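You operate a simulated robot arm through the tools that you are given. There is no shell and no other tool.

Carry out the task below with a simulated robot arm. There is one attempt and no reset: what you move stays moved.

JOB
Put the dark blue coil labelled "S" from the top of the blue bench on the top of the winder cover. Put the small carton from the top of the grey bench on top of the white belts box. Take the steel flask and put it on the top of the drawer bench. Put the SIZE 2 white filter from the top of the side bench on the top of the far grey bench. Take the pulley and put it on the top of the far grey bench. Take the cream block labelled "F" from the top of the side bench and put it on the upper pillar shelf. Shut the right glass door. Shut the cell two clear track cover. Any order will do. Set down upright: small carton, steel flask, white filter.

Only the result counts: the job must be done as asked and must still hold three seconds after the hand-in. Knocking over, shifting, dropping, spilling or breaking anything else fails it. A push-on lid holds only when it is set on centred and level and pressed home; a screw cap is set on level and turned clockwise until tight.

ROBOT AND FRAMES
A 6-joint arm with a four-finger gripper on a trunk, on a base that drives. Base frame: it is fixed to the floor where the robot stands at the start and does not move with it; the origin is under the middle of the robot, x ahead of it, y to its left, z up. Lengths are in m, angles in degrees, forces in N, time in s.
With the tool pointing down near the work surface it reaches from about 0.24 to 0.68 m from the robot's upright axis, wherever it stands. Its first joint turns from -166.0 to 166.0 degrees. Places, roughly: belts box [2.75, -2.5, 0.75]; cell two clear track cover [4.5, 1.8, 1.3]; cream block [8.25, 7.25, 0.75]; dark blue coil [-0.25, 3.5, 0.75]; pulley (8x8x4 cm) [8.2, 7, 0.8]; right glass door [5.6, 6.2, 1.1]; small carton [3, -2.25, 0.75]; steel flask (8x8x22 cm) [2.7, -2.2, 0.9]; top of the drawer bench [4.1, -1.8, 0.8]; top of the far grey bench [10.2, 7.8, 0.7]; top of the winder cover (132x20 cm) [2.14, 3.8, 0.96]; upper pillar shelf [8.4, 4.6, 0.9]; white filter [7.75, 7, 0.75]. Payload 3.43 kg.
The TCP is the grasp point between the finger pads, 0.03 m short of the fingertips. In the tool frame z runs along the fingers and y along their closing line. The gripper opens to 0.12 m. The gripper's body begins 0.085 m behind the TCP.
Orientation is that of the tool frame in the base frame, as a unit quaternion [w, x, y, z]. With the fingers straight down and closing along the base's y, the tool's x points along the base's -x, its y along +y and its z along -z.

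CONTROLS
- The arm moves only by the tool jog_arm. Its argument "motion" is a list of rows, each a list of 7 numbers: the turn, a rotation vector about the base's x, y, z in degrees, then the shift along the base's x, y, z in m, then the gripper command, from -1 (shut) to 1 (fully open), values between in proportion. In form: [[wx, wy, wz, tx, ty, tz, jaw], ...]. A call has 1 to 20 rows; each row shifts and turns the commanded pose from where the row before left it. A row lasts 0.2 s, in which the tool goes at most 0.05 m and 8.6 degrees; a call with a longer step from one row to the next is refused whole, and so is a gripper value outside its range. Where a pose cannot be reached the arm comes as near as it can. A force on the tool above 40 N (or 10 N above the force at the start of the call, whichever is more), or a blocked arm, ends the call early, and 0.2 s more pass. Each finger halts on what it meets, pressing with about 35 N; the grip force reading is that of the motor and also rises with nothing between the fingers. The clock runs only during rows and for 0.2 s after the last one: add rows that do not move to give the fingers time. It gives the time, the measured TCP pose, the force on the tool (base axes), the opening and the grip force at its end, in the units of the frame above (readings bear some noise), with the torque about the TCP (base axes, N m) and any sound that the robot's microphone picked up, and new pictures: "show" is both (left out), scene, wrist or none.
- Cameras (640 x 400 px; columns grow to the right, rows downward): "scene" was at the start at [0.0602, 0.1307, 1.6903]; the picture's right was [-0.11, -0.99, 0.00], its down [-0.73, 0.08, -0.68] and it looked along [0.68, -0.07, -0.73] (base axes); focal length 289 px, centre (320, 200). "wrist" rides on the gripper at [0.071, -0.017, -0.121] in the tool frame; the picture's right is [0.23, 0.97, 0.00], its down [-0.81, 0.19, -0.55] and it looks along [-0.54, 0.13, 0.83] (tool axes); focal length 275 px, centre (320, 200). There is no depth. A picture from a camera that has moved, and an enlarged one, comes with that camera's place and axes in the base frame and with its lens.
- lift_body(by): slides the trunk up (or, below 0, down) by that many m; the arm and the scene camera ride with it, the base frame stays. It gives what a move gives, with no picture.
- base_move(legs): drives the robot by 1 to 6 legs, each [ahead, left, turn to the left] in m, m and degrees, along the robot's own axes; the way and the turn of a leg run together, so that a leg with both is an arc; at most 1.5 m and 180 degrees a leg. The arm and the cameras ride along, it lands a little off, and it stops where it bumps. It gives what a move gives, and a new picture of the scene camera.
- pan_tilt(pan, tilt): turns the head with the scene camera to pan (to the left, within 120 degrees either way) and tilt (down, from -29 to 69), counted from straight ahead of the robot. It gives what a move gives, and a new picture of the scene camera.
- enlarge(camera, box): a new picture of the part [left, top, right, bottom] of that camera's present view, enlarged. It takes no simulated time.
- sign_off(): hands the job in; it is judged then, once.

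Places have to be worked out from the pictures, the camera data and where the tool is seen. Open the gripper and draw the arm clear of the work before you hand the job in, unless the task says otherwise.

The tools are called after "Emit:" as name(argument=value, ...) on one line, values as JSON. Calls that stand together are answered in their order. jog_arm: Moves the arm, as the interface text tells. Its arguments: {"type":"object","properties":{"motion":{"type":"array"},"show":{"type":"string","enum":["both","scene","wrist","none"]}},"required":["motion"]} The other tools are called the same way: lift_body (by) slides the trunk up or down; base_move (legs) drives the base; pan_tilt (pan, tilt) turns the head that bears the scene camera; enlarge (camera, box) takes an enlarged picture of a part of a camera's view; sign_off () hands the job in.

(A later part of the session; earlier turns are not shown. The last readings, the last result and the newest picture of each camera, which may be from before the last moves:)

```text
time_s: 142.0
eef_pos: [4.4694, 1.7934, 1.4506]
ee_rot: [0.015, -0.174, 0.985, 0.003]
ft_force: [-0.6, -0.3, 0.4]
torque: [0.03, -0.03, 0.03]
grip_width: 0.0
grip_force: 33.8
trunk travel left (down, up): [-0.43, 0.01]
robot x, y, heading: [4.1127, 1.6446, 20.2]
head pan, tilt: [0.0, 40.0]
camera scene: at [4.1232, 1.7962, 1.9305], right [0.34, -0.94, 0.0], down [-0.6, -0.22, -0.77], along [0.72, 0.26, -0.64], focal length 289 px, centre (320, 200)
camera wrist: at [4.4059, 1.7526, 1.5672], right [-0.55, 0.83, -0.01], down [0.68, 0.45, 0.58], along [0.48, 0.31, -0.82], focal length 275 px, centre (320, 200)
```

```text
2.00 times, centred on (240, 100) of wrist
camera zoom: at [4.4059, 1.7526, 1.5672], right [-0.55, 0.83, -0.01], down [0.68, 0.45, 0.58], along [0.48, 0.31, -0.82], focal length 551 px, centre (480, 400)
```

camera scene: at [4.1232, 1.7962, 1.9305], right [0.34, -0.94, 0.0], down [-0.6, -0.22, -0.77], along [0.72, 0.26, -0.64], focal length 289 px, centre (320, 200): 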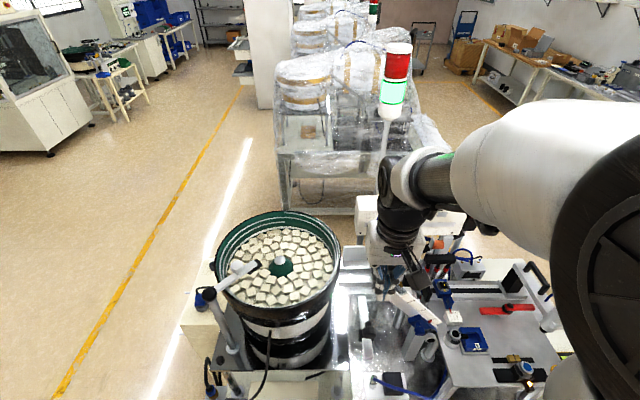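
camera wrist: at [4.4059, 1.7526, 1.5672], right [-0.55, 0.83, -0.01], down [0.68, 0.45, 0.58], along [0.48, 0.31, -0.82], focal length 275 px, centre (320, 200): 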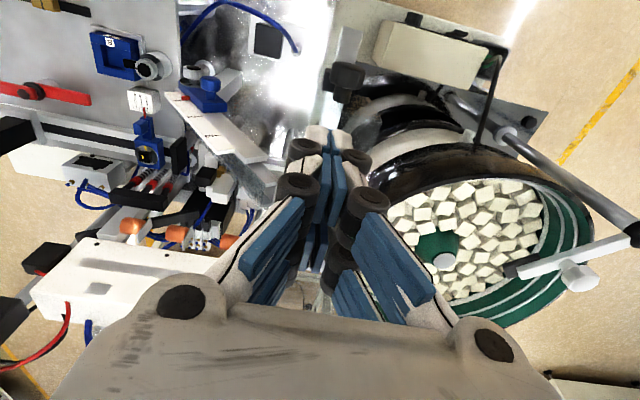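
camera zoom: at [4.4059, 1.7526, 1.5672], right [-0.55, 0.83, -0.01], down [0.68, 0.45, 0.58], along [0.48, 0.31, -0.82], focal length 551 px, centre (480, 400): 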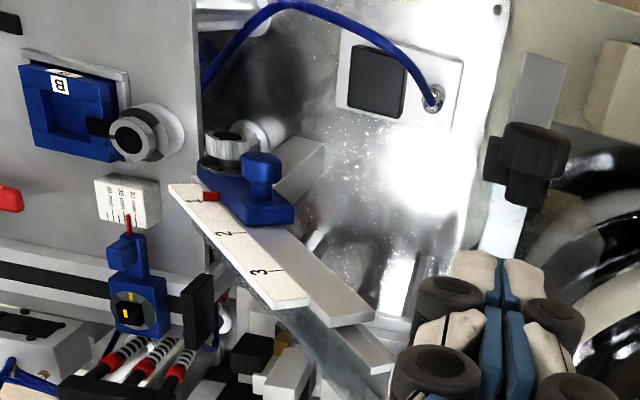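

I retract the arm further so the head camera sees the track closely.

Emit:
jog_arm(motion=[[0, 0, 0, -0.02, -0.045, 0, -1], [0, 0, 0, -0.02, -0.045, 0, -1], [0, 0, 0, -0.03, -0.04, 0, -1], [0, 0, 0, -0.03, -0.04, 0, -1], [0, 0, 0, -0.03, -0.04, 0, -1], [0, 0, 0, -0.02, -0.03, 0, -1]], show="scene")

Emit:
enlarge(camera="scene", box=[325, 225, 425, 315])

```text
time_s: 143.2
eef_pos: [4.3427, 1.6477, 1.433]
ee_rot: [-0.019, -0.314, 0.949, 0.018]
ft_force: [0.4, -0.5, 0.3]
torque: [0.01, -0.05, -0.02]
grip_width: 0.0
grip_force: 33.4
trunk travel left (down, up): [-0.43, 0.01]
robot x, y, heading: [4.1118, 1.6459, 20.1]
head pan, tilt: [0.0, 40.0]
stopped in row 6: the arm was blocked; the commanded pose is now the measured one
camera scene: at [4.1289, 1.7833, 1.9303], right [0.17, -0.99, 0.0], down [-0.63, -0.11, -0.77], along [0.76, 0.13, -0.64], focal length 289 px, centre (320, 200)
```

scene: 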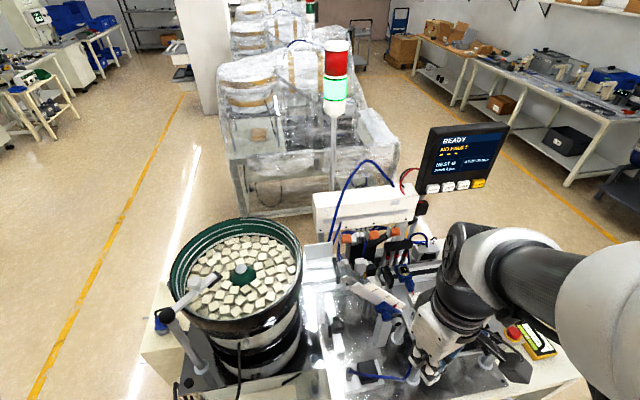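

```text
4.44 times, centred on (375, 270) of scene
camera zoom: at [4.1289, 1.7833, 1.9303], right [0.17, -0.99, 0.0], down [-0.63, -0.11, -0.77], along [0.76, 0.13, -0.64], focal length 1283 px, centre (76, -111)
```

zoom: 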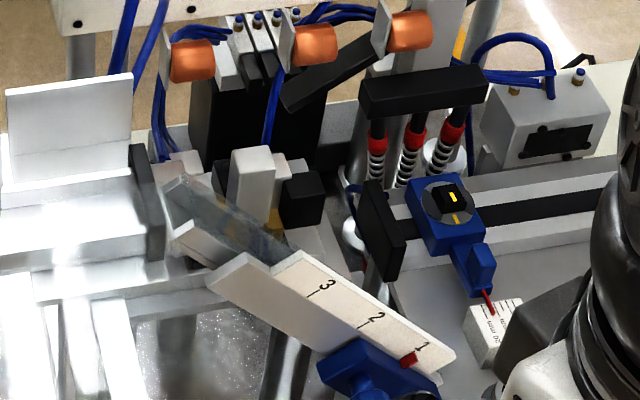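

The arm got near its inner limit. I bring it back out in front with the proper yaw, raised, to view the track with the wrist camera from above.

Emit:
jog_arm(motion=[[0, 0, 0, 0.04, 0.02, 0.01, -1], [0, 0, 5.5, 0.04, 0.02, 0.01, -1], [0, 0, 5.5, 0.01, 0.02, 0.01, -1], [0, 0, 5.5, 0.0, 0.01, 0.01, -1], [0, 0, 0, 0, 0, 0, -1]])

Emit:
enlarge(camera="scene", box=[325, 225, 425, 315])

Emit:
enlarge(camera="wrist", box=[120, 40, 360, 240])

```text
time_s: 144.4
eef_pos: [4.4324, 1.7139, 1.4761]
ee_rot: [-0.016, -0.444, 0.896, 0.014]
ft_force: [-0.4, -0.2, -0.2]
torque: [-0.01, 0.0, 0.01]
grip_width: 0.0004
grip_force: 33.4
trunk travel left (down, up): [-0.43, 0.01]
robot x, y, heading: [4.1097, 1.6489, 20.2]
head pan, tilt: [0.0, 40.0]
camera scene: at [4.1256, 1.7972, 1.9304], right [0.34, -0.94, 0.0], down [-0.6, -0.22, -0.77], along [0.72, 0.26, -0.64], focal length 289 px, centre (320, 200)
camera wrist: at [4.4089, 1.646, 1.5957], right [-0.91, 0.41, 0.04], down [0.36, 0.76, 0.55], along [0.19, 0.51, -0.84], focal length 275 px, centre (320, 200)
```

scene: 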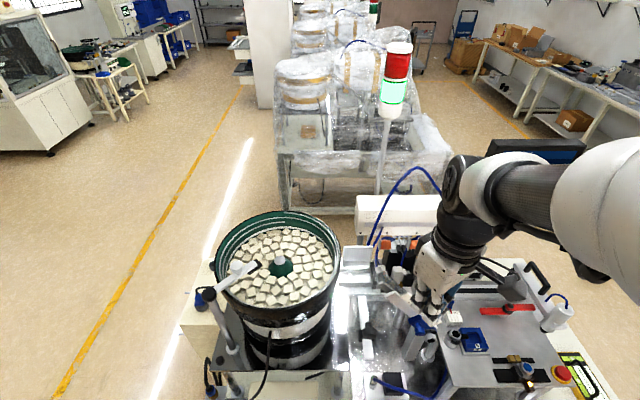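
wrist: 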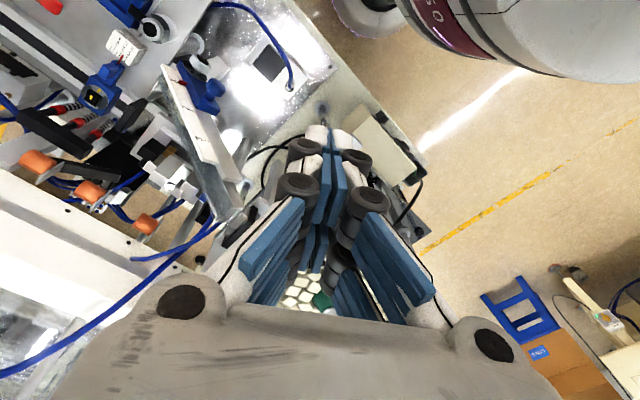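

```text
4.44 times, centred on (375, 270) of scene
camera zoom: at [4.1256, 1.7972, 1.9304], right [0.34, -0.94, 0.0], down [-0.6, -0.22, -0.77], along [0.72, 0.26, -0.64], focal length 1283 px, centre (76, -111)
```

zoom: 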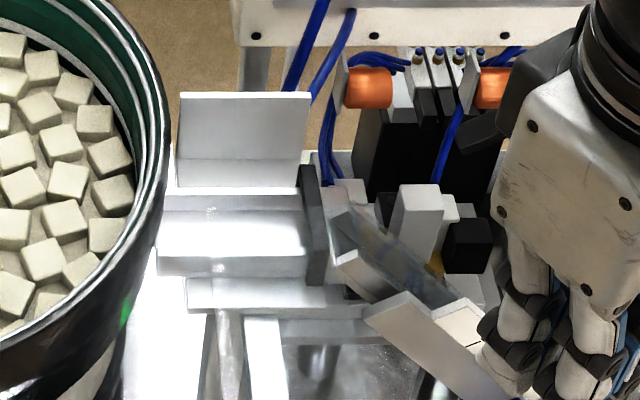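

```text
2.00 times, centred on (240, 140) of wrist
camera zoom: at [4.4089, 1.646, 1.5957], right [-0.91, 0.41, 0.04], down [0.36, 0.76, 0.55], along [0.19, 0.51, -0.84], focal length 551 px, centre (480, 320)
```

zoom: 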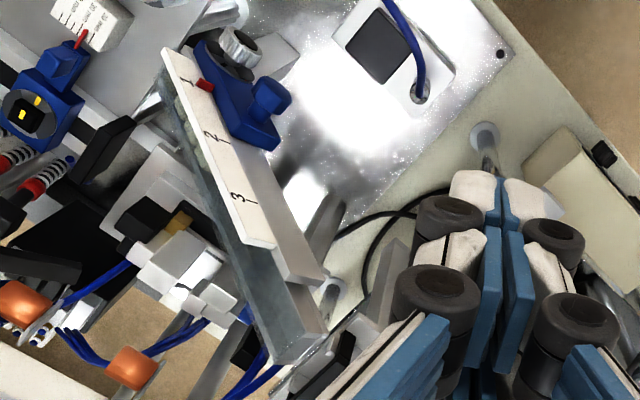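

I back off into the gap and lower the trunk for a lower, more side-on look at the track.

Emit:
base_move(legs=[[-0.37, 0.0, 0]])

Emit:
lift_body(by=-0.38)

Emit:
pan_tilt(pan=5, tilt=15)

Emit:
enlarge(camera="scene", box=[350, 160, 470, 260])

```text
time_s: 146.8
eef_pos: [4.0836, 1.5861, 1.4759]
ee_rot: [-0.016, -0.441, 0.897, 0.014]
ft_force: [0.6, -1.2, 0.3]
torque: [0.0, -0.02, 0.01]
grip_width: 0.0
grip_force: 33.6
trunk travel left (down, up): [-0.43, 0.01]
robot x, y, heading: [3.7606, 1.517, 20.3]
head pan, tilt: [0.0, 40.0]
camera scene: at [3.7766, 1.6704, 1.9303], right [0.34, -0.94, 0.0], down [-0.6, -0.22, -0.77], along [0.72, 0.26, -0.64], focal length 289 px, centre (320, 200)
```

scene: 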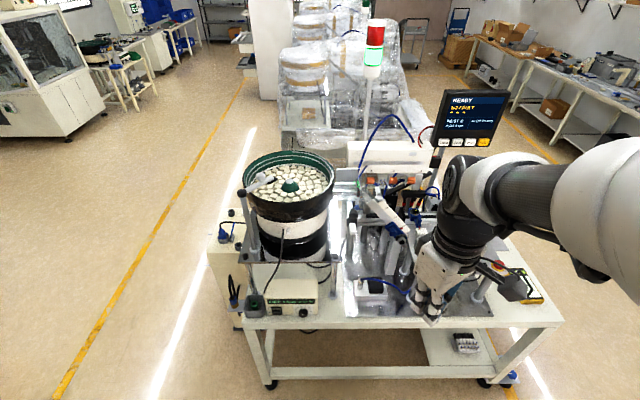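

```text
time_s: 150.4
eef_pos: [4.0835, 1.5867, 1.0968]
ee_rot: [-0.016, -0.441, 0.897, 0.014]
ft_force: [0.5, 0.6, -0.4]
torque: [0.01, -0.01, 0.0]
grip_width: 0.0
grip_force: 33.1
trunk travel left (down, up): [-0.05, 0.39]
robot x, y, heading: [3.7629, 1.5188, 20.1]
head pan, tilt: [0.0, 40.0]
```

```text
time_s: 151.3
eef_pos: [4.0848, 1.5858, 1.0955]
ee_rot: [-0.016, -0.441, 0.897, 0.014]
ft_force: [-0.2, -0.3, 0.8]
torque: [0.01, 0.0, 0.02]
grip_width: 0.0
grip_force: 33.1
trunk travel left (down, up): [-0.05, 0.39]
robot x, y, heading: [3.7606, 1.5169, 19.9]
head pan, tilt: [5.0, 15.0]
camera scene: at [3.7817, 1.6809, 1.5898], right [0.42, -0.91, 0.0], down [-0.24, -0.11, -0.97], along [0.88, 0.41, -0.26], focal length 289 px, centre (320, 200)
```

scene: 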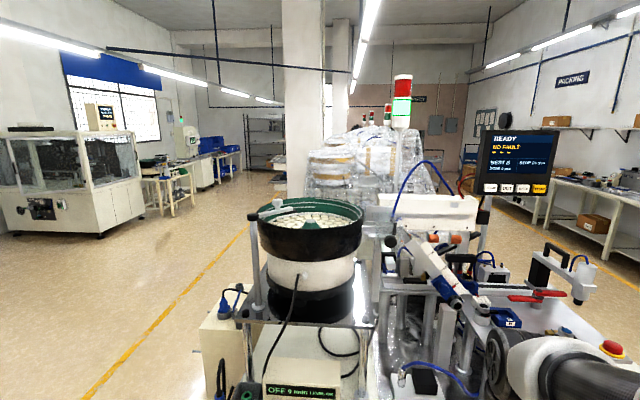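

```text
4.00 times, centred on (410, 210) of scene
camera zoom: at [3.7817, 1.6809, 1.5898], right [0.42, -0.91, 0.0], down [-0.24, -0.11, -0.97], along [0.88, 0.41, -0.26], focal length 1155 px, centre (-40, 160)
```

zoom: 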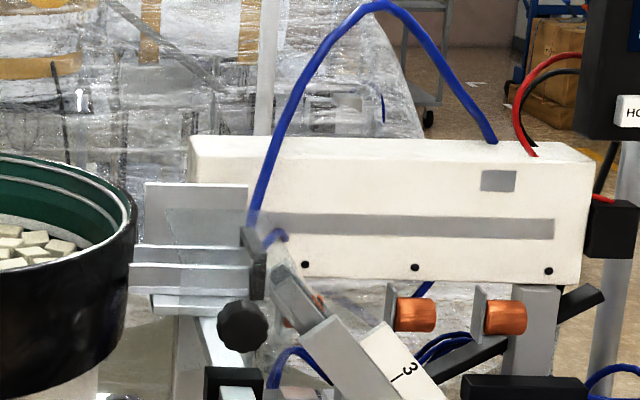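

I enlarge more strongly around the track end and plate.

Emit:
enlarge(camera="scene", box=[380, 195, 420, 245])

Emit:
enlarge(camera="scene", box=[400, 205, 470, 275])

```text
8.00 times, centred on (400, 220) of scene
camera zoom: at [3.7817, 1.6809, 1.5898], right [0.42, -0.91, 0.0], down [-0.24, -0.11, -0.97], along [0.88, 0.41, -0.26], focal length 2310 px, centre (-320, 40)
```

zoom: 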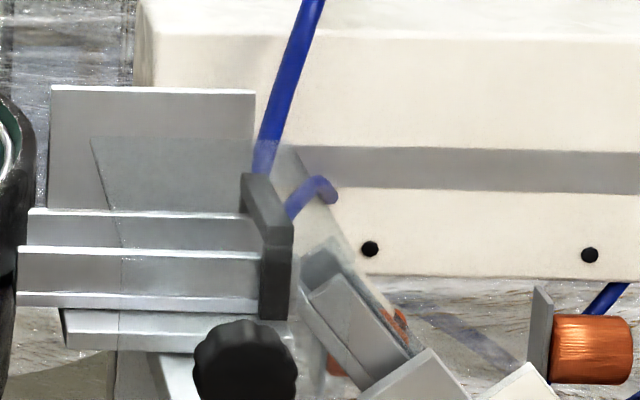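

```text
5.71 times, centred on (435, 240) of scene
camera zoom: at [3.7817, 1.6809, 1.5898], right [0.42, -0.91, 0.0], down [-0.24, -0.11, -0.97], along [0.88, 0.41, -0.26], focal length 1650 px, centre (-337, -29)
```

zoom: 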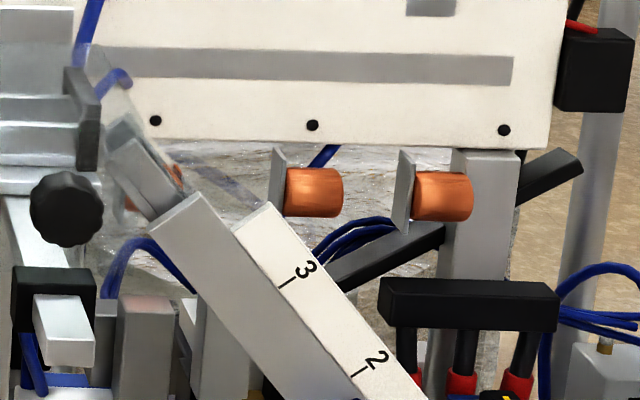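

Now I see it: a transparent sheet stands in front of the grey plate (edges at zoom (90,137)-(290,145), left edge to (120,370)). I need more viewpoints; I shift right and zoom again.

Emit:
base_move(legs=[[0, -0.35, 0]])

Emit:
pan_tilt(pan=25, tilt=15)

Emit:
enlarge(camera="scene", box=[320, 180, 420, 260])

```text
time_s: 153.6
eef_pos: [4.202, 1.2556, 1.0954]
ee_rot: [-0.016, -0.44, 0.898, 0.013]
ft_force: [-0.2, -0.7, 0.1]
torque: [-0.01, 0.02, 0.01]
grip_width: 0.0
grip_force: 33.6
trunk travel left (down, up): [-0.05, 0.39]
robot x, y, heading: [3.8819, 1.1864, 19.7]
head pan, tilt: [5.0, 15.0]
camera scene: at [3.9008, 1.3505, 1.59], right [0.42, -0.91, 0.0], down [-0.24, -0.11, -0.97], along [0.88, 0.4, -0.26], focal length 289 px, centre (320, 200)
```

scene: 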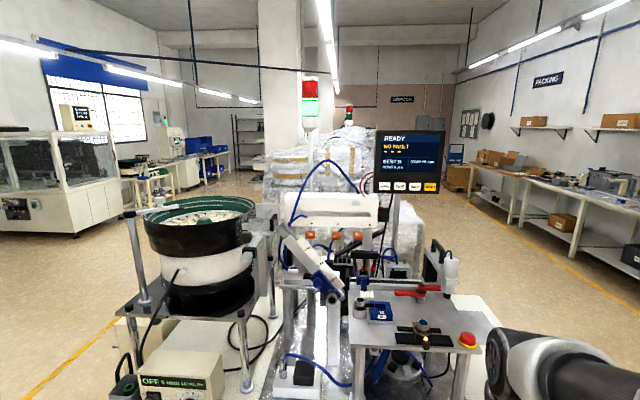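

```text
time_s: 154.4
eef_pos: [4.2029, 1.2553, 1.0961]
ee_rot: [-0.016, -0.439, 0.898, 0.013]
ft_force: [-0.3, 0.8, -0.7]
torque: [-0.01, -0.03, 0.03]
grip_width: 0.0
grip_force: 33.6
trunk travel left (down, up): [-0.05, 0.39]
robot x, y, heading: [3.882, 1.1874, 19.6]
head pan, tilt: [25.0, 15.0]
camera scene: at [3.8822, 1.3778, 1.5899], right [0.7, -0.71, 0.0], down [-0.18, -0.18, -0.97], along [0.69, 0.68, -0.26], focal length 289 px, centre (320, 200)
```

scene: 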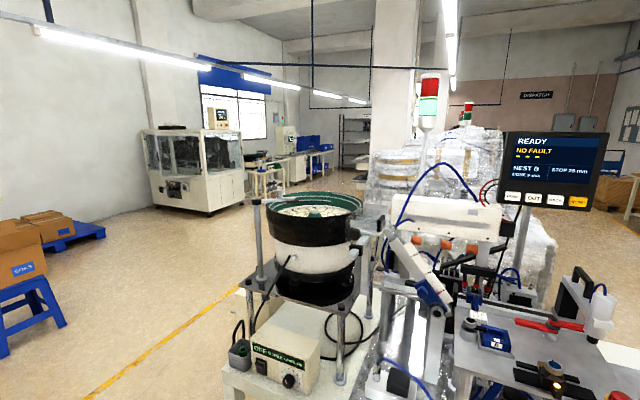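

```text
5.00 times, centred on (370, 220) of scene
camera zoom: at [3.8822, 1.3778, 1.5899], right [0.7, -0.71, 0.0], down [-0.18, -0.18, -0.97], along [0.69, 0.68, -0.26], focal length 1444 px, centre (70, 100)
```

zoom: 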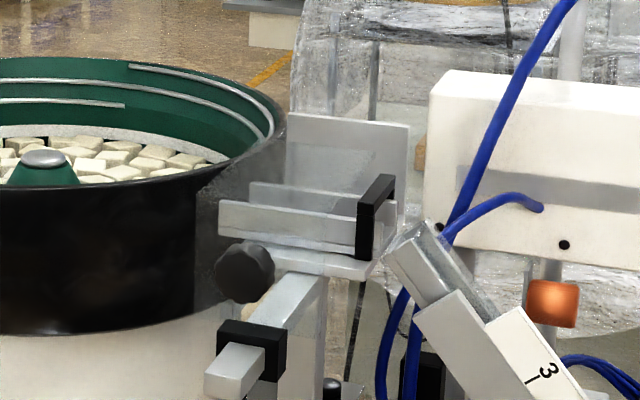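

I zoom further into this view to trace the clear sheet's outline.

Emit:
enlarge(camera="scene", box=[350, 200, 400, 240])

Emit:
enlarge(camera="scene", box=[380, 210, 430, 250])

```text
10.00 times, centred on (375, 220) of scene
camera zoom: at [3.8822, 1.3778, 1.5899], right [0.7, -0.71, 0.0], down [-0.18, -0.18, -0.97], along [0.69, 0.68, -0.26], focal length 2888 px, centre (-230, 0)
```

zoom: 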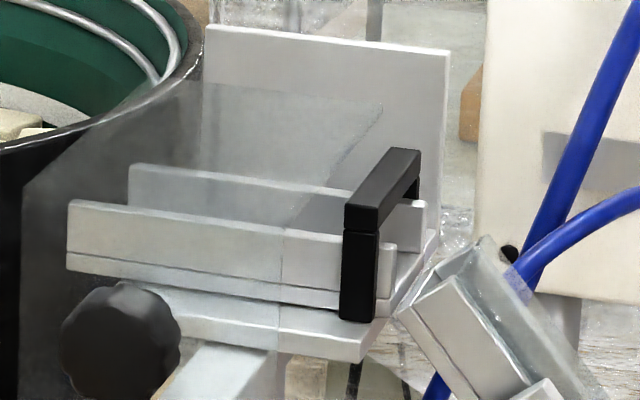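

```text
10.00 times, centred on (405, 230) of scene
camera zoom: at [3.8822, 1.3778, 1.5899], right [0.7, -0.71, 0.0], down [-0.18, -0.18, -0.97], along [0.69, 0.68, -0.26], focal length 2888 px, centre (-530, -100)
```

zoom: 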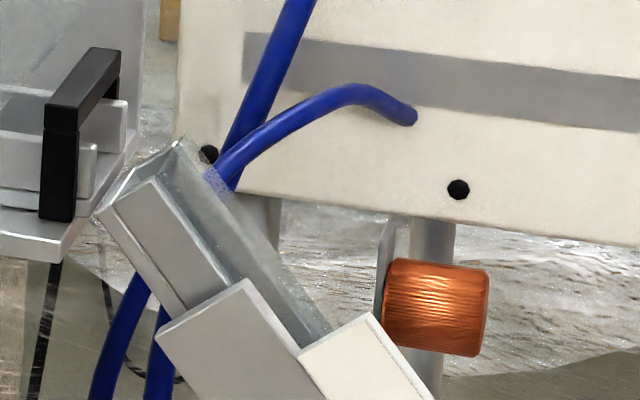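

Triangulating two views: the clear cover is an L-shaped sheet, top panel at z≈1.343 from u near (4.566,1.85) to (4.452,1.807), with a front skirt carrying a black knob at about (4.436, 1.80, 1.315). It sits on the near side of the track, so it must slide away from me (+u) to shut. I raise the trunk, straighten the tool yaw, and position the robot.

Emit:
lift_body(by=0.27)

Emit:
jog_arm(motion=[[0, 0, -8.2, 0, 0, 0, -1], [0, 0, -8.2, 0, 0, 0, -1], [0, 0, -8.2, 0, 0, 0, -1], [0, 0, -8.2, 0, 0, 0, -1], [0, 0, 0, 0, 0, 0, -1]], show="none")

Emit:
base_move(legs=[[0, 0.35, 0], [0.2, 0, 0]])

Emit:
enlarge(camera="scene", box=[320, 200, 440, 300])

```text
time_s: 157.2
eef_pos: [4.2018, 1.2566, 1.3648]
ee_rot: [-0.016, -0.44, 0.898, 0.013]
ft_force: [-0.1, 0.9, 0.4]
torque: [-0.03, -0.02, -0.02]
grip_width: 0.0001
grip_force: 33.4
trunk travel left (down, up): [-0.32, 0.12]
robot x, y, heading: [3.8807, 1.1845, 19.3]
head pan, tilt: [25.0, 15.0]
```

```text
time_s: 158.4
eef_pos: [4.2026, 1.2557, 1.3649]
ee_rot: [-0.011, -0.167, 0.986, 0.017]
ft_force: [0.1, -0.1, 0.1]
torque: [0.0, -0.02, 0.0]
grip_width: 0.0
grip_force: 32.9
trunk travel left (down, up): [-0.32, 0.12]
robot x, y, heading: [3.8783, 1.1895, 19.7]
head pan, tilt: [25.0, 15.0]
```

```text
time_s: 161.9
eef_pos: [4.2743, 1.6551, 1.3649]
ee_rot: [-0.013, -0.168, 0.986, 0.017]
ft_force: [0.4, 0.1, -0.4]
torque: [0.0, 0.01, -0.02]
grip_width: 0.0
grip_force: 33.4
trunk travel left (down, up): [-0.32, 0.12]
robot x, y, heading: [3.9523, 1.5852, 19.8]
head pan, tilt: [25.0, 15.0]
camera scene: at [3.9544, 1.7763, 1.8599], right [0.7, -0.71, 0.0], down [-0.18, -0.18, -0.97], along [0.69, 0.68, -0.26], focal length 289 px, centre (320, 200)
```

scene: 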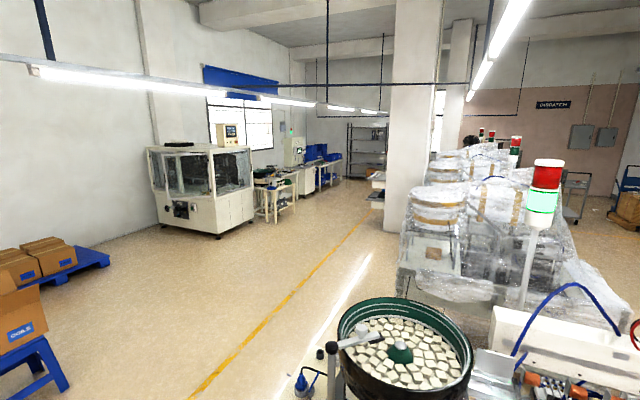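

```text
4.00 times, centred on (380, 250) of scene
camera zoom: at [3.9544, 1.7763, 1.8599], right [0.7, -0.71, 0.0], down [-0.18, -0.18, -0.97], along [0.69, 0.68, -0.26], focal length 1155 px, centre (80, 0)
```

zoom: 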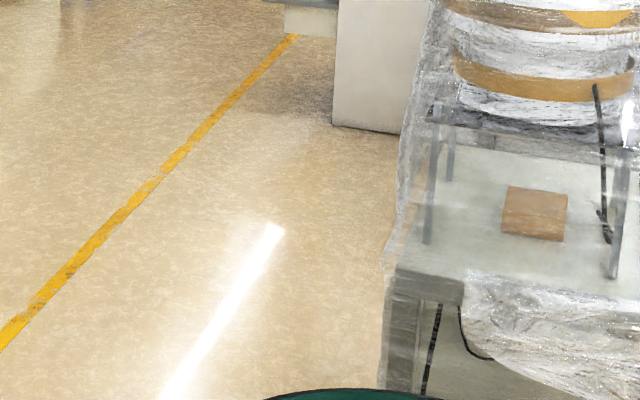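

I tilt the head down to the track to verify the knob and the finger position.

Emit:
pan_tilt(pan=5, tilt=45)

Emit:
enlarge(camera="scene", box=[320, 170, 440, 270])

```text
time_s: 162.8
eef_pos: [4.2742, 1.6546, 1.366]
ee_rot: [-0.011, -0.169, 0.985, 0.018]
ft_force: [-0.7, 0.1, 0.3]
torque: [0.0, -0.02, 0.0]
grip_width: 0.0
grip_force: 33.3
trunk travel left (down, up): [-0.32, 0.12]
robot x, y, heading: [3.9535, 1.5874, 19.5]
head pan, tilt: [5.0, 45.0]
camera scene: at [3.9611, 1.7445, 1.8131], right [0.42, -0.91, 0.0], down [-0.64, -0.3, -0.71], along [0.64, 0.3, -0.71], focal length 289 px, centre (320, 200)
```

scene: 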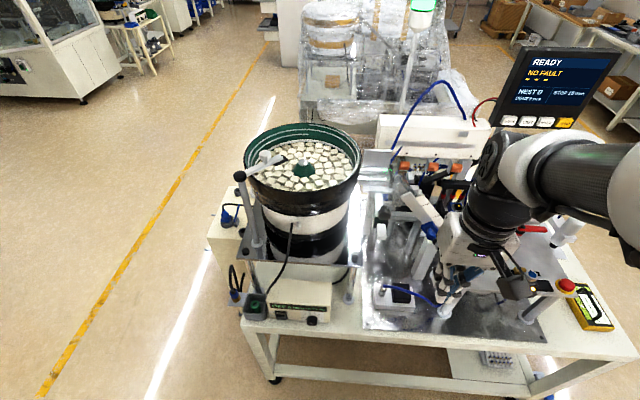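

```text
4.00 times, centred on (380, 220) of scene
camera zoom: at [3.9611, 1.7445, 1.8131], right [0.42, -0.91, 0.0], down [-0.64, -0.3, -0.71], along [0.64, 0.3, -0.71], focal length 1155 px, centre (80, 120)
```

zoom: 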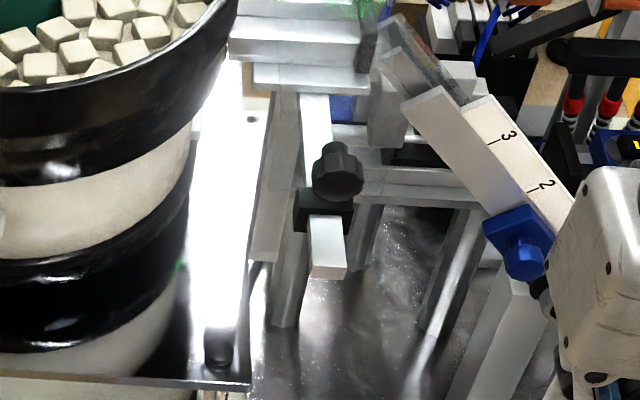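

The knob projects where predicted. I position the closed fingertips in front of it: TCP (4.389, 1.783, 1.345).

Emit:
jog_arm(motion=[[0, 0, 0, 0.0, 0.045, -0.005, -1], [0, 0, 0, 0.02, 0.04, -0.005, -1], [0, 0, 0, 0.045, 0.02, -0.005, -1], [0, 0, 0, 0.045, 0.02, -0.005, -1], [0, 0, 0, 0, 0, 0, -1]])

Emit:
enlarge(camera="scene", box=[320, 170, 440, 270])

```text
time_s: 164.0
eef_pos: [4.383, 1.7769, 1.347]
ee_rot: [-0.01, -0.168, 0.986, 0.018]
ft_force: [-0.2, -0.6, -0.6]
torque: [0.01, -0.02, 0.02]
grip_width: 0.0
grip_force: 33.6
trunk travel left (down, up): [-0.32, 0.12]
robot x, y, heading: [3.9544, 1.5861, 19.8]
head pan, tilt: [5.0, 45.0]
camera scene: at [3.9588, 1.7433, 1.8132], right [0.42, -0.91, 0.0], down [-0.64, -0.29, -0.71], along [0.64, 0.3, -0.71], focal length 289 px, centre (320, 200)
camera wrist: at [4.325, 1.7339, 1.4662], right [-0.54, 0.84, 0.04], down [0.72, 0.43, 0.55], along [0.44, 0.32, -0.84], focal length 275 px, centre (320, 200)
```

scene: 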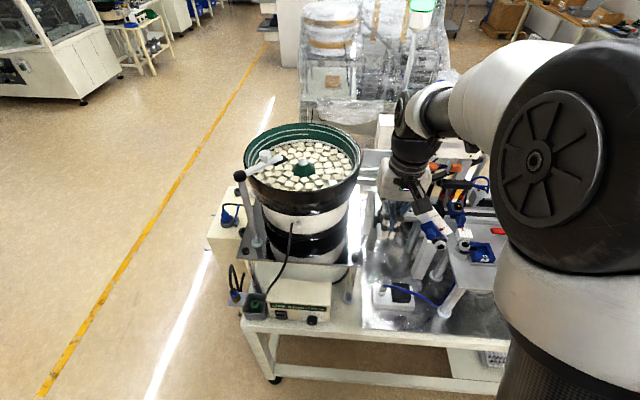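
wrist: 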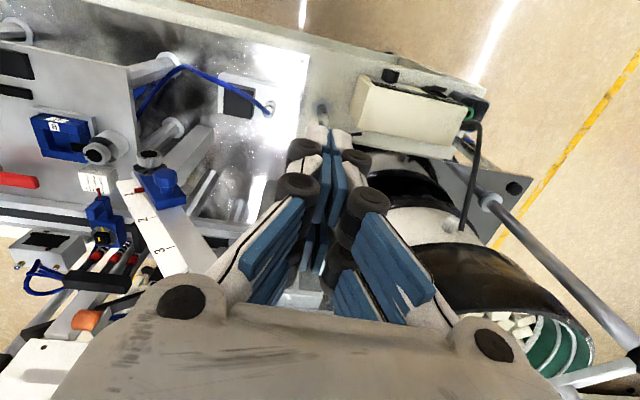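

```text
4.00 times, centred on (380, 220) of scene
camera zoom: at [3.9588, 1.7433, 1.8132], right [0.42, -0.91, 0.0], down [-0.64, -0.29, -0.71], along [0.64, 0.3, -0.71], focal length 1155 px, centre (80, 120)
```

zoom: 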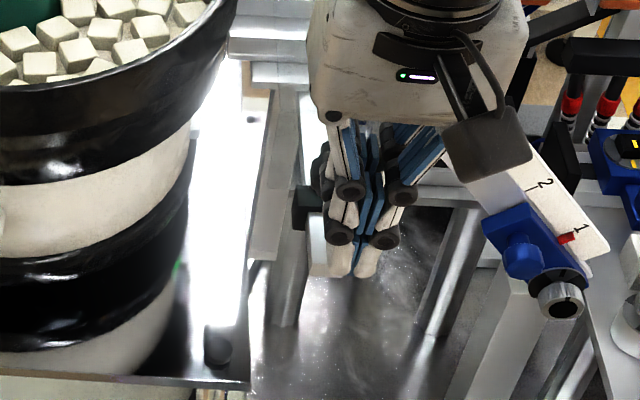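

Fingers are aligned with the knob laterally. I push in the +u direction in 1 cm steps.

Emit:
jog_arm(motion=[[0, 0, 0, 0.0094, 0.0036, 0, -1], [0, 0, 0, 0.0094, 0.0036, 0, -1], [0, 0, 0, 0.0094, 0.0036, 0, -1], [0, 0, 0, 0.0094, 0.0036, 0, -1], [0, 0, 0, 0.0094, 0.0036, 0, -1], [0, 0, 0, 0.0094, 0.0036, 0, -1], [0, 0, 0, 0.0094, 0.0036, 0, -1]])

Emit:
enlarge(camera="scene", box=[320, 170, 440, 270])

```text
time_s: 165.6
eef_pos: [4.4495, 1.8053, 1.3461]
ee_rot: [-0.011, -0.168, 0.986, 0.017]
ft_force: [0.0, 0.6, -0.7]
torque: [0.0, 0.03, 0.02]
grip_width: 0.0
grip_force: 33.4
trunk travel left (down, up): [-0.32, 0.12]
robot x, y, heading: [3.9543, 1.5834, 19.6]
head pan, tilt: [5.0, 45.0]
camera scene: at [3.9613, 1.7446, 1.8131], right [0.42, -0.91, 0.0], down [-0.64, -0.3, -0.71], along [0.64, 0.29, -0.71], focal length 289 px, centre (320, 200)
camera wrist: at [4.3929, 1.7619, 1.4654], right [-0.54, 0.84, 0.04], down [0.72, 0.43, 0.55], along [0.44, 0.32, -0.84], focal length 275 px, centre (320, 200)
```

scene: 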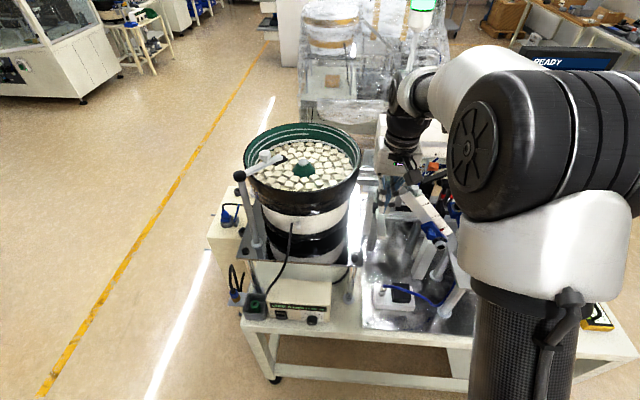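
wrist: 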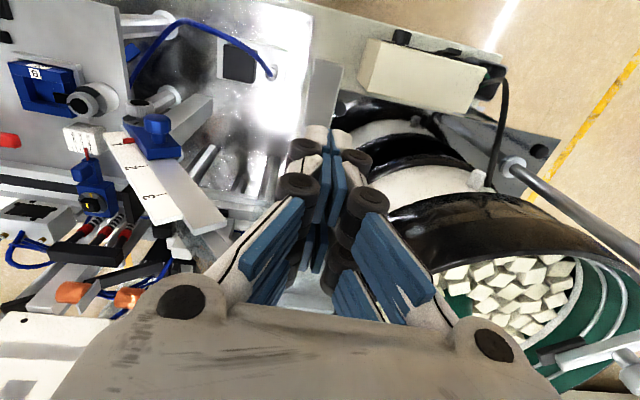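

```text
4.00 times, centred on (380, 220) of scene
camera zoom: at [3.9613, 1.7446, 1.8131], right [0.42, -0.91, 0.0], down [-0.64, -0.3, -0.71], along [0.64, 0.29, -0.71], focal length 1155 px, centre (80, 120)
```

zoom: 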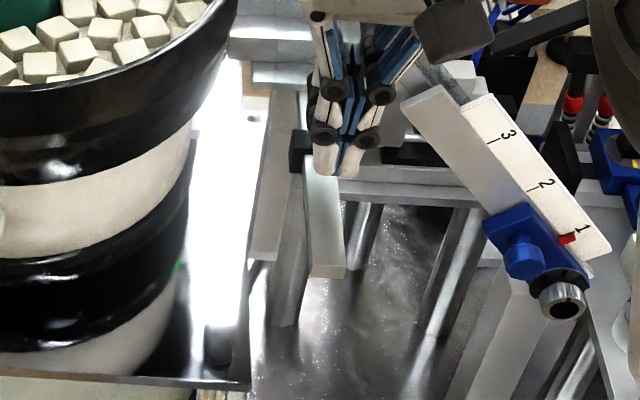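

No resistance noted; the knob isn't visible in front so it presumably moves along. I continue pushing.

Emit:
jog_arm(motion=[[0, 0, 0, 0.0094, 0.0034, 0, -1], [0, 0, 0, 0.0094, 0.0034, 0, -1], [0, 0, 0, 0.0094, 0.0034, 0, -1], [0, 0, 0, 0.0094, 0.0034, 0, -1]])

Emit:
enlarge(camera="scene", box=[340, 130, 440, 230])

```text
time_s: 166.6
eef_pos: [4.4862, 1.8182, 1.3442]
ee_rot: [-0.012, -0.168, 0.986, 0.017]
ft_force: [-3.3, -1.2, -1.3]
torque: [-0.02, 0.09, 0.05]
grip_width: 0.0
grip_force: 32.7
trunk travel left (down, up): [-0.32, 0.12]
robot x, y, heading: [3.953, 1.5854, 19.7]
head pan, tilt: [5.0, 45.0]
camera scene: at [3.9598, 1.744, 1.8131], right [0.42, -0.91, 0.0], down [-0.64, -0.29, -0.71], along [0.64, 0.3, -0.71], focal length 289 px, centre (320, 200)
camera wrist: at [4.4295, 1.7747, 1.4642], right [-0.54, 0.84, 0.04], down [0.72, 0.43, 0.55], along [0.44, 0.32, -0.84], focal length 275 px, centre (320, 200)
```

scene: 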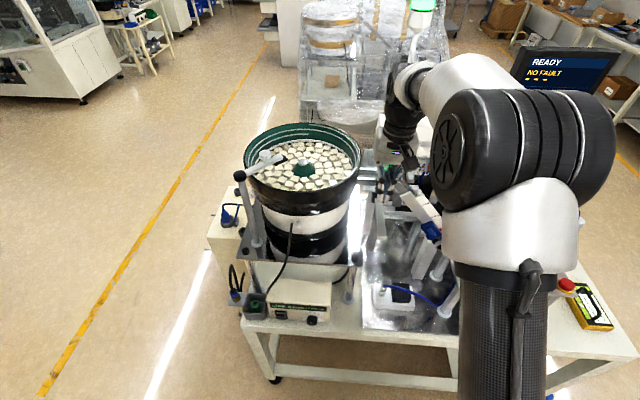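
wrist: 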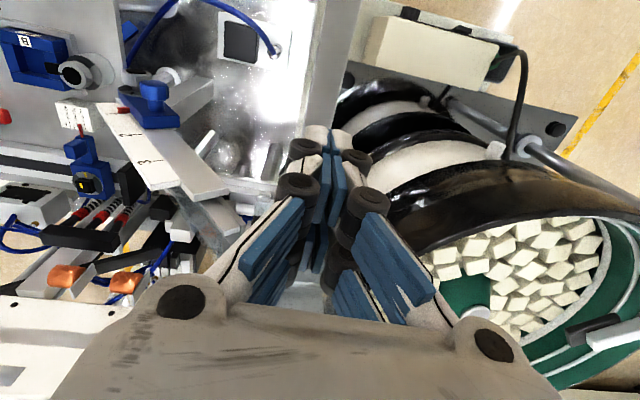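

```text
4.00 times, centred on (390, 180) of scene
camera zoom: at [3.9598, 1.744, 1.8131], right [0.42, -0.91, 0.0], down [-0.64, -0.29, -0.71], along [0.64, 0.3, -0.71], focal length 1155 px, centre (40, 280)
```

zoom: 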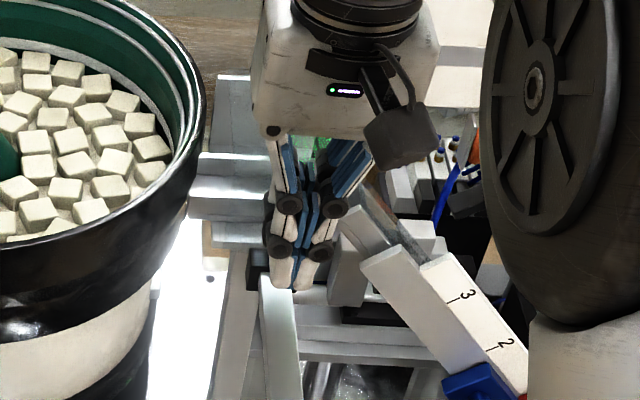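

Slight resistance (3.5 N) now. I continue in small steps.

Emit:
jog_arm(motion=[[0, 0, 0, 0.0094, 0.0034, 0, -1], [0, 0, 0, 0.0094, 0.0034, 0, -1], [0, 0, 0, 0.0094, 0.0034, 0, -1], [0, 0, 0, 0.0094, 0.0034, 0, -1], [0, 0, 0, 0.0094, 0.0034, 0, -1]])

Emit:
enlarge(camera="scene", box=[340, 130, 440, 230])

```text
time_s: 167.1
eef_pos: [4.4875, 1.8192, 1.3433]
ee_rot: [-0.027, -0.169, 0.985, 0.014]
ft_force: [-22.3, -9.7, 4.5]
torque: [-0.08, 0.2, -0.02]
grip_width: 0.0061
grip_force: 33.6
trunk travel left (down, up): [-0.32, 0.12]
robot x, y, heading: [3.9508, 1.5847, 19.8]
head pan, tilt: [5.0, 45.0]
stopped in row 2: the force on the tool passed its limit at 47 N (the readings are from after the stop); the commanded pose is now the measured one
camera scene: at [3.9556, 1.7422, 1.8134], right [0.42, -0.91, 0.0], down [-0.64, -0.29, -0.71], along [0.64, 0.3, -0.71], focal length 289 px, centre (320, 200)
camera wrist: at [4.4336, 1.7763, 1.4648], right [-0.54, 0.84, 0.05], down [0.73, 0.44, 0.52], along [0.42, 0.31, -0.85], focal length 275 px, centre (320, 200)
```

scene: 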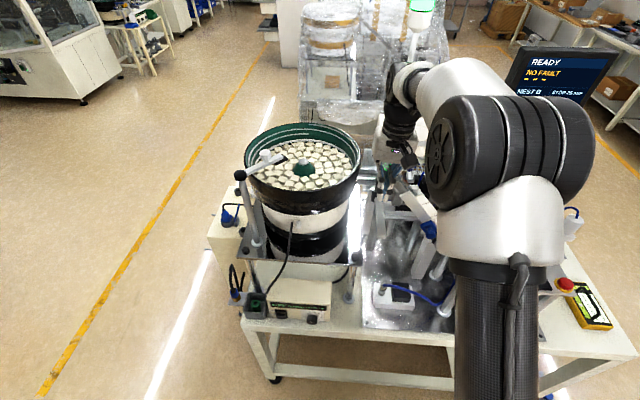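
wrist: 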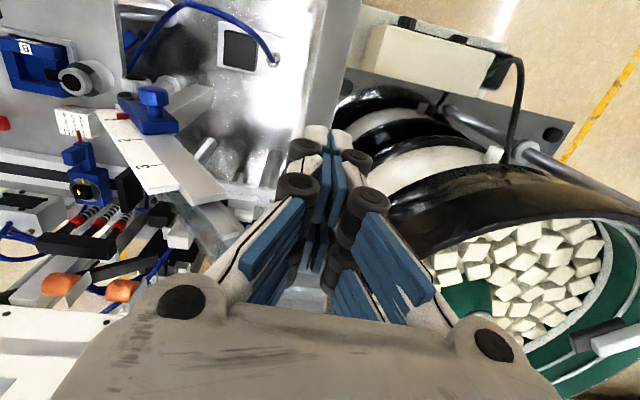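

```text
4.00 times, centred on (390, 180) of scene
camera zoom: at [3.9556, 1.7422, 1.8134], right [0.42, -0.91, 0.0], down [-0.64, -0.29, -0.71], along [0.64, 0.3, -0.71], focal length 1155 px, centre (40, 280)
```

zoom: 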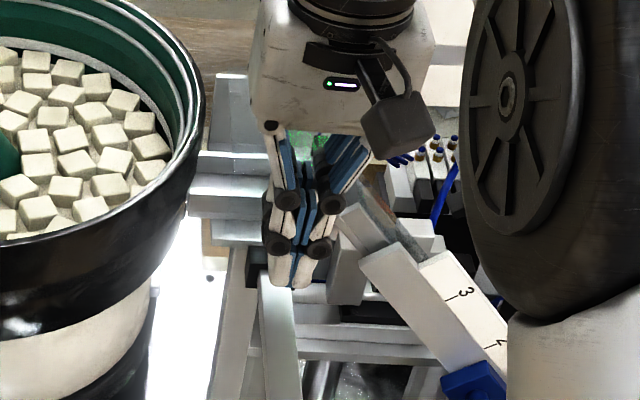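

Hard stop. I back off and inspect the result.

Emit:
jog_arm(motion=[[0, 0, 0, -0.02, -0.007, 0, -1], [0, 0, 0, -0.04, -0.015, 0, -1], [0, 0, 0, -0.04, -0.015, 0, -1], [0, 0, 0, -0.02, -0.045, 0, -1], [0, 0, 0, 0.0, -0.045, 0, -1], [0, 0, 0, 0.0, -0.045, 0, -1]])

Emit:
enlarge(camera="scene", box=[350, 140, 430, 210])

```text
time_s: 168.5
eef_pos: [4.3739, 1.645, 1.3383]
ee_rot: [-0.023, -0.169, 0.985, 0.016]
ft_force: [0.4, -0.8, 0.0]
torque: [0.07, -0.02, 0.04]
grip_width: 0.0
grip_force: 33.1
trunk travel left (down, up): [-0.32, 0.12]
robot x, y, heading: [3.9531, 1.5861, 19.7]
head pan, tilt: [5.0, 45.0]
camera scene: at [3.9595, 1.7417, 1.8133], right [0.42, -0.91, 0.0], down [-0.64, -0.29, -0.71], along [0.64, 0.3, -0.71], focal length 289 px, centre (320, 200)
camera wrist: at [4.3202, 1.6026, 1.4596], right [-0.54, 0.84, 0.05], down [0.73, 0.44, 0.53], along [0.42, 0.32, -0.85], focal length 275 px, centre (320, 200)
```

scene: 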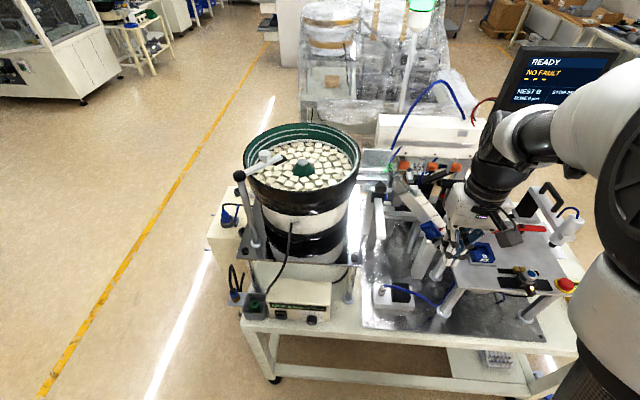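
wrist: 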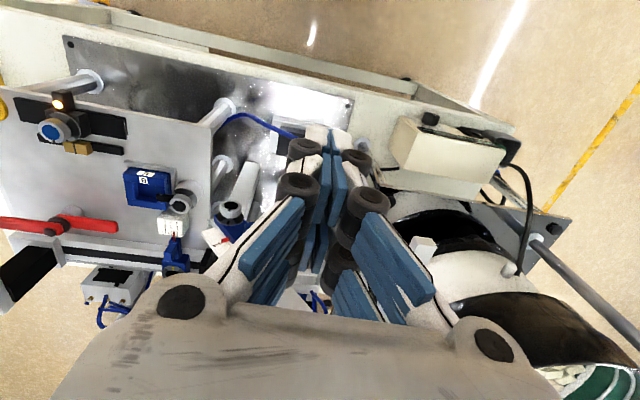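

```text
5.71 times, centred on (390, 175) of scene
camera zoom: at [3.9595, 1.7417, 1.8133], right [0.42, -0.91, 0.0], down [-0.64, -0.29, -0.71], along [0.64, 0.3, -0.71], focal length 1650 px, centre (-80, 343)
```

zoom: 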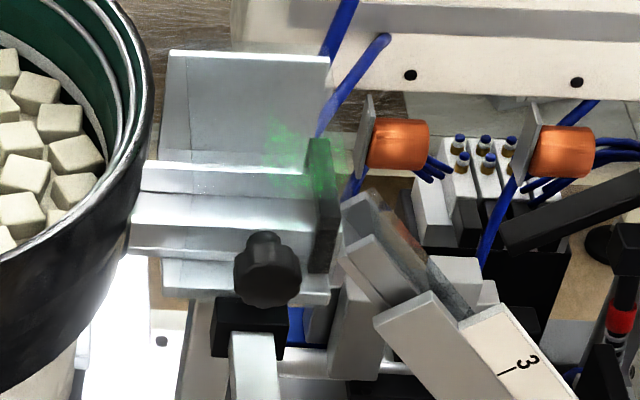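

The knob and cover moved in against the track. I zoom in to verify it is fully shut.

Emit:
enlarge(camera="scene", box=[360, 145, 410, 195])

```text
8.00 times, centred on (385, 170) of scene
camera zoom: at [3.9595, 1.7417, 1.8133], right [0.42, -0.91, 0.0], down [-0.64, -0.29, -0.71], along [0.64, 0.3, -0.71], focal length 2310 px, centre (-200, 440)
```

zoom: 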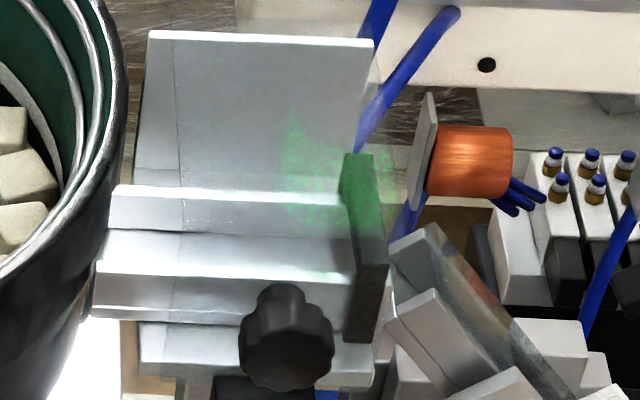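

The cover is closed against the back plate. I back out of the gap into the aisle and head toward the glazed machine (right glass door at ≈(5.6,6.2)).

Emit:
base_move(legs=[[-0.2, 0, 0], [0.0, 0.85, 0], [0.1, 0.85, 0]])

Emit:
pan_tilt(pan=40, tilt=15)

Emit:
enlarge(camera="scene", box=[180, 100, 420, 250])

```text
time_s: 178.5
eef_pos: [3.7058, 3.244, 1.3375]
ee_rot: [-0.023, -0.169, 0.985, 0.014]
ft_force: [-0.3, 0.3, 0.0]
torque: [-0.01, 0.02, 0.0]
grip_width: 0.0001
grip_force: 33.1
trunk travel left (down, up): [-0.32, 0.12]
robot x, y, heading: [3.2823, 3.1843, 19.8]
head pan, tilt: [5.0, 45.0]
camera scene: at [3.2911, 3.3413, 1.813], right [0.42, -0.91, 0.0], down [-0.64, -0.3, -0.71], along [0.64, 0.29, -0.71], focal length 289 px, centre (320, 200)
```

scene: 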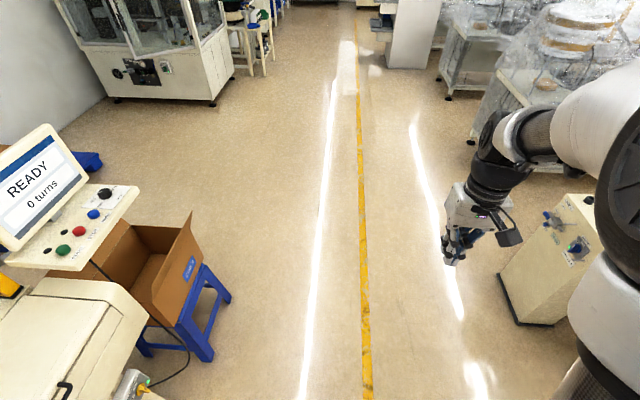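

```text
time_s: 179.5
eef_pos: [3.7067, 3.2452, 1.3381]
ee_rot: [-0.024, -0.169, 0.985, 0.014]
ft_force: [-0.6, 0.4, -1.0]
torque: [-0.03, -0.01, 0.0]
grip_width: 0.0
grip_force: 33.4
trunk travel left (down, up): [-0.32, 0.12]
robot x, y, heading: [3.2825, 3.1795, 20.0]
head pan, tilt: [40.0, 15.0]
camera scene: at [3.2646, 3.3877, 1.8598], right [0.86, -0.51, 0.0], down [-0.13, -0.22, -0.97], along [0.49, 0.83, -0.26], focal length 289 px, centre (320, 200)
```

scene: 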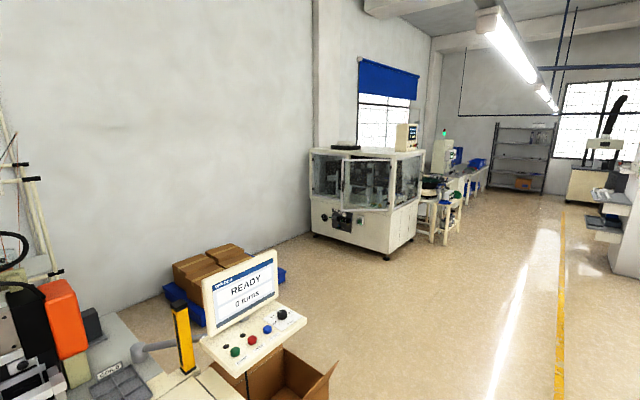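

```text
2.67 times, centred on (300, 175) of scene
camera zoom: at [3.2646, 3.3877, 1.8598], right [0.86, -0.51, 0.0], down [-0.13, -0.22, -0.97], along [0.49, 0.83, -0.26], focal length 770 px, centre (373, 267)
```

zoom: 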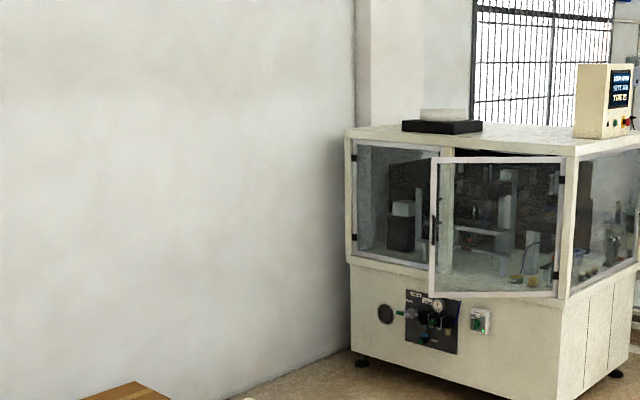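

The right glass door is hinged at its right side (≈(5.6,5.85)) and open about 40°, free edge near (5.14,6.11). I drive along the aisle and then strafe left to stand in front of it.

Emit:
base_move(legs=[[1.5, 0, 0], [0.3, 1.05, 0]])

Emit:
pan_tilt(pan=30, tilt=25)

```text
time_s: 192.3
eef_pos: [5.0386, 4.8785, 1.3388]
ee_rot: [-0.023, -0.179, 0.984, 0.014]
ft_force: [-0.4, 0.5, 0.6]
torque: [-0.01, -0.02, -0.01]
grip_width: 0.0004
grip_force: 32.8
trunk travel left (down, up): [-0.32, 0.12]
robot x, y, heading: [4.6171, 4.8083, 20.9]
head pan, tilt: [40.0, 15.0]
camera scene: at [4.5948, 5.0142, 1.8599], right [0.87, -0.49, 0.0], down [-0.13, -0.23, -0.97], along [0.47, 0.84, -0.26], focal length 289 px, centre (320, 200)
```

scene: 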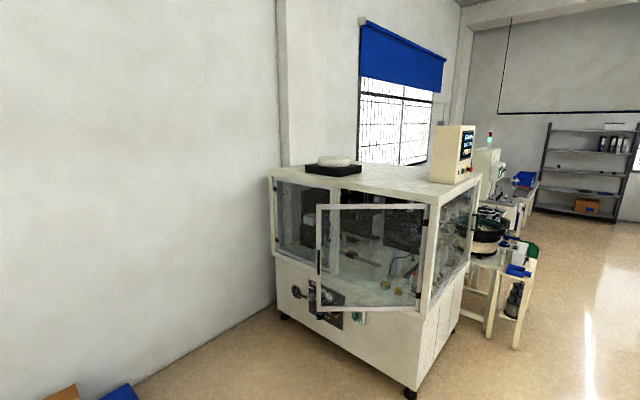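

```text
time_s: 193.1
eef_pos: [5.0403, 4.8779, 1.3378]
ee_rot: [-0.024, -0.179, 0.984, 0.015]
ft_force: [0.3, 0.0, -0.3]
torque: [-0.04, 0.01, 0.01]
grip_width: 0.0002
grip_force: 33.5
trunk travel left (down, up): [-0.32, 0.12]
robot x, y, heading: [4.6176, 4.8056, 20.6]
head pan, tilt: [30.0, 25.0]
camera scene: at [4.6073, 5.0036, 1.8437], right [0.77, -0.63, 0.0], down [-0.27, -0.33, -0.91], along [0.57, 0.7, -0.42], focal length 289 px, centre (320, 200)
```

scene: 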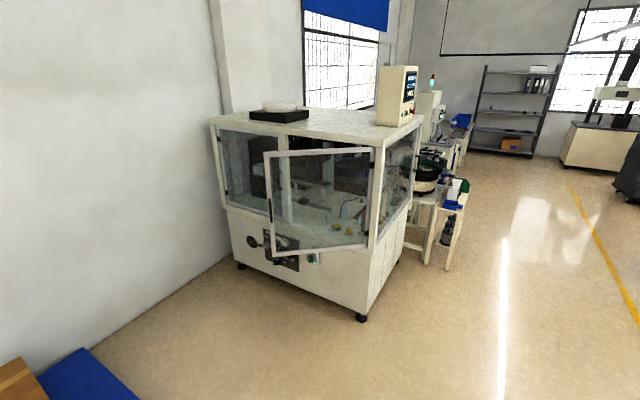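

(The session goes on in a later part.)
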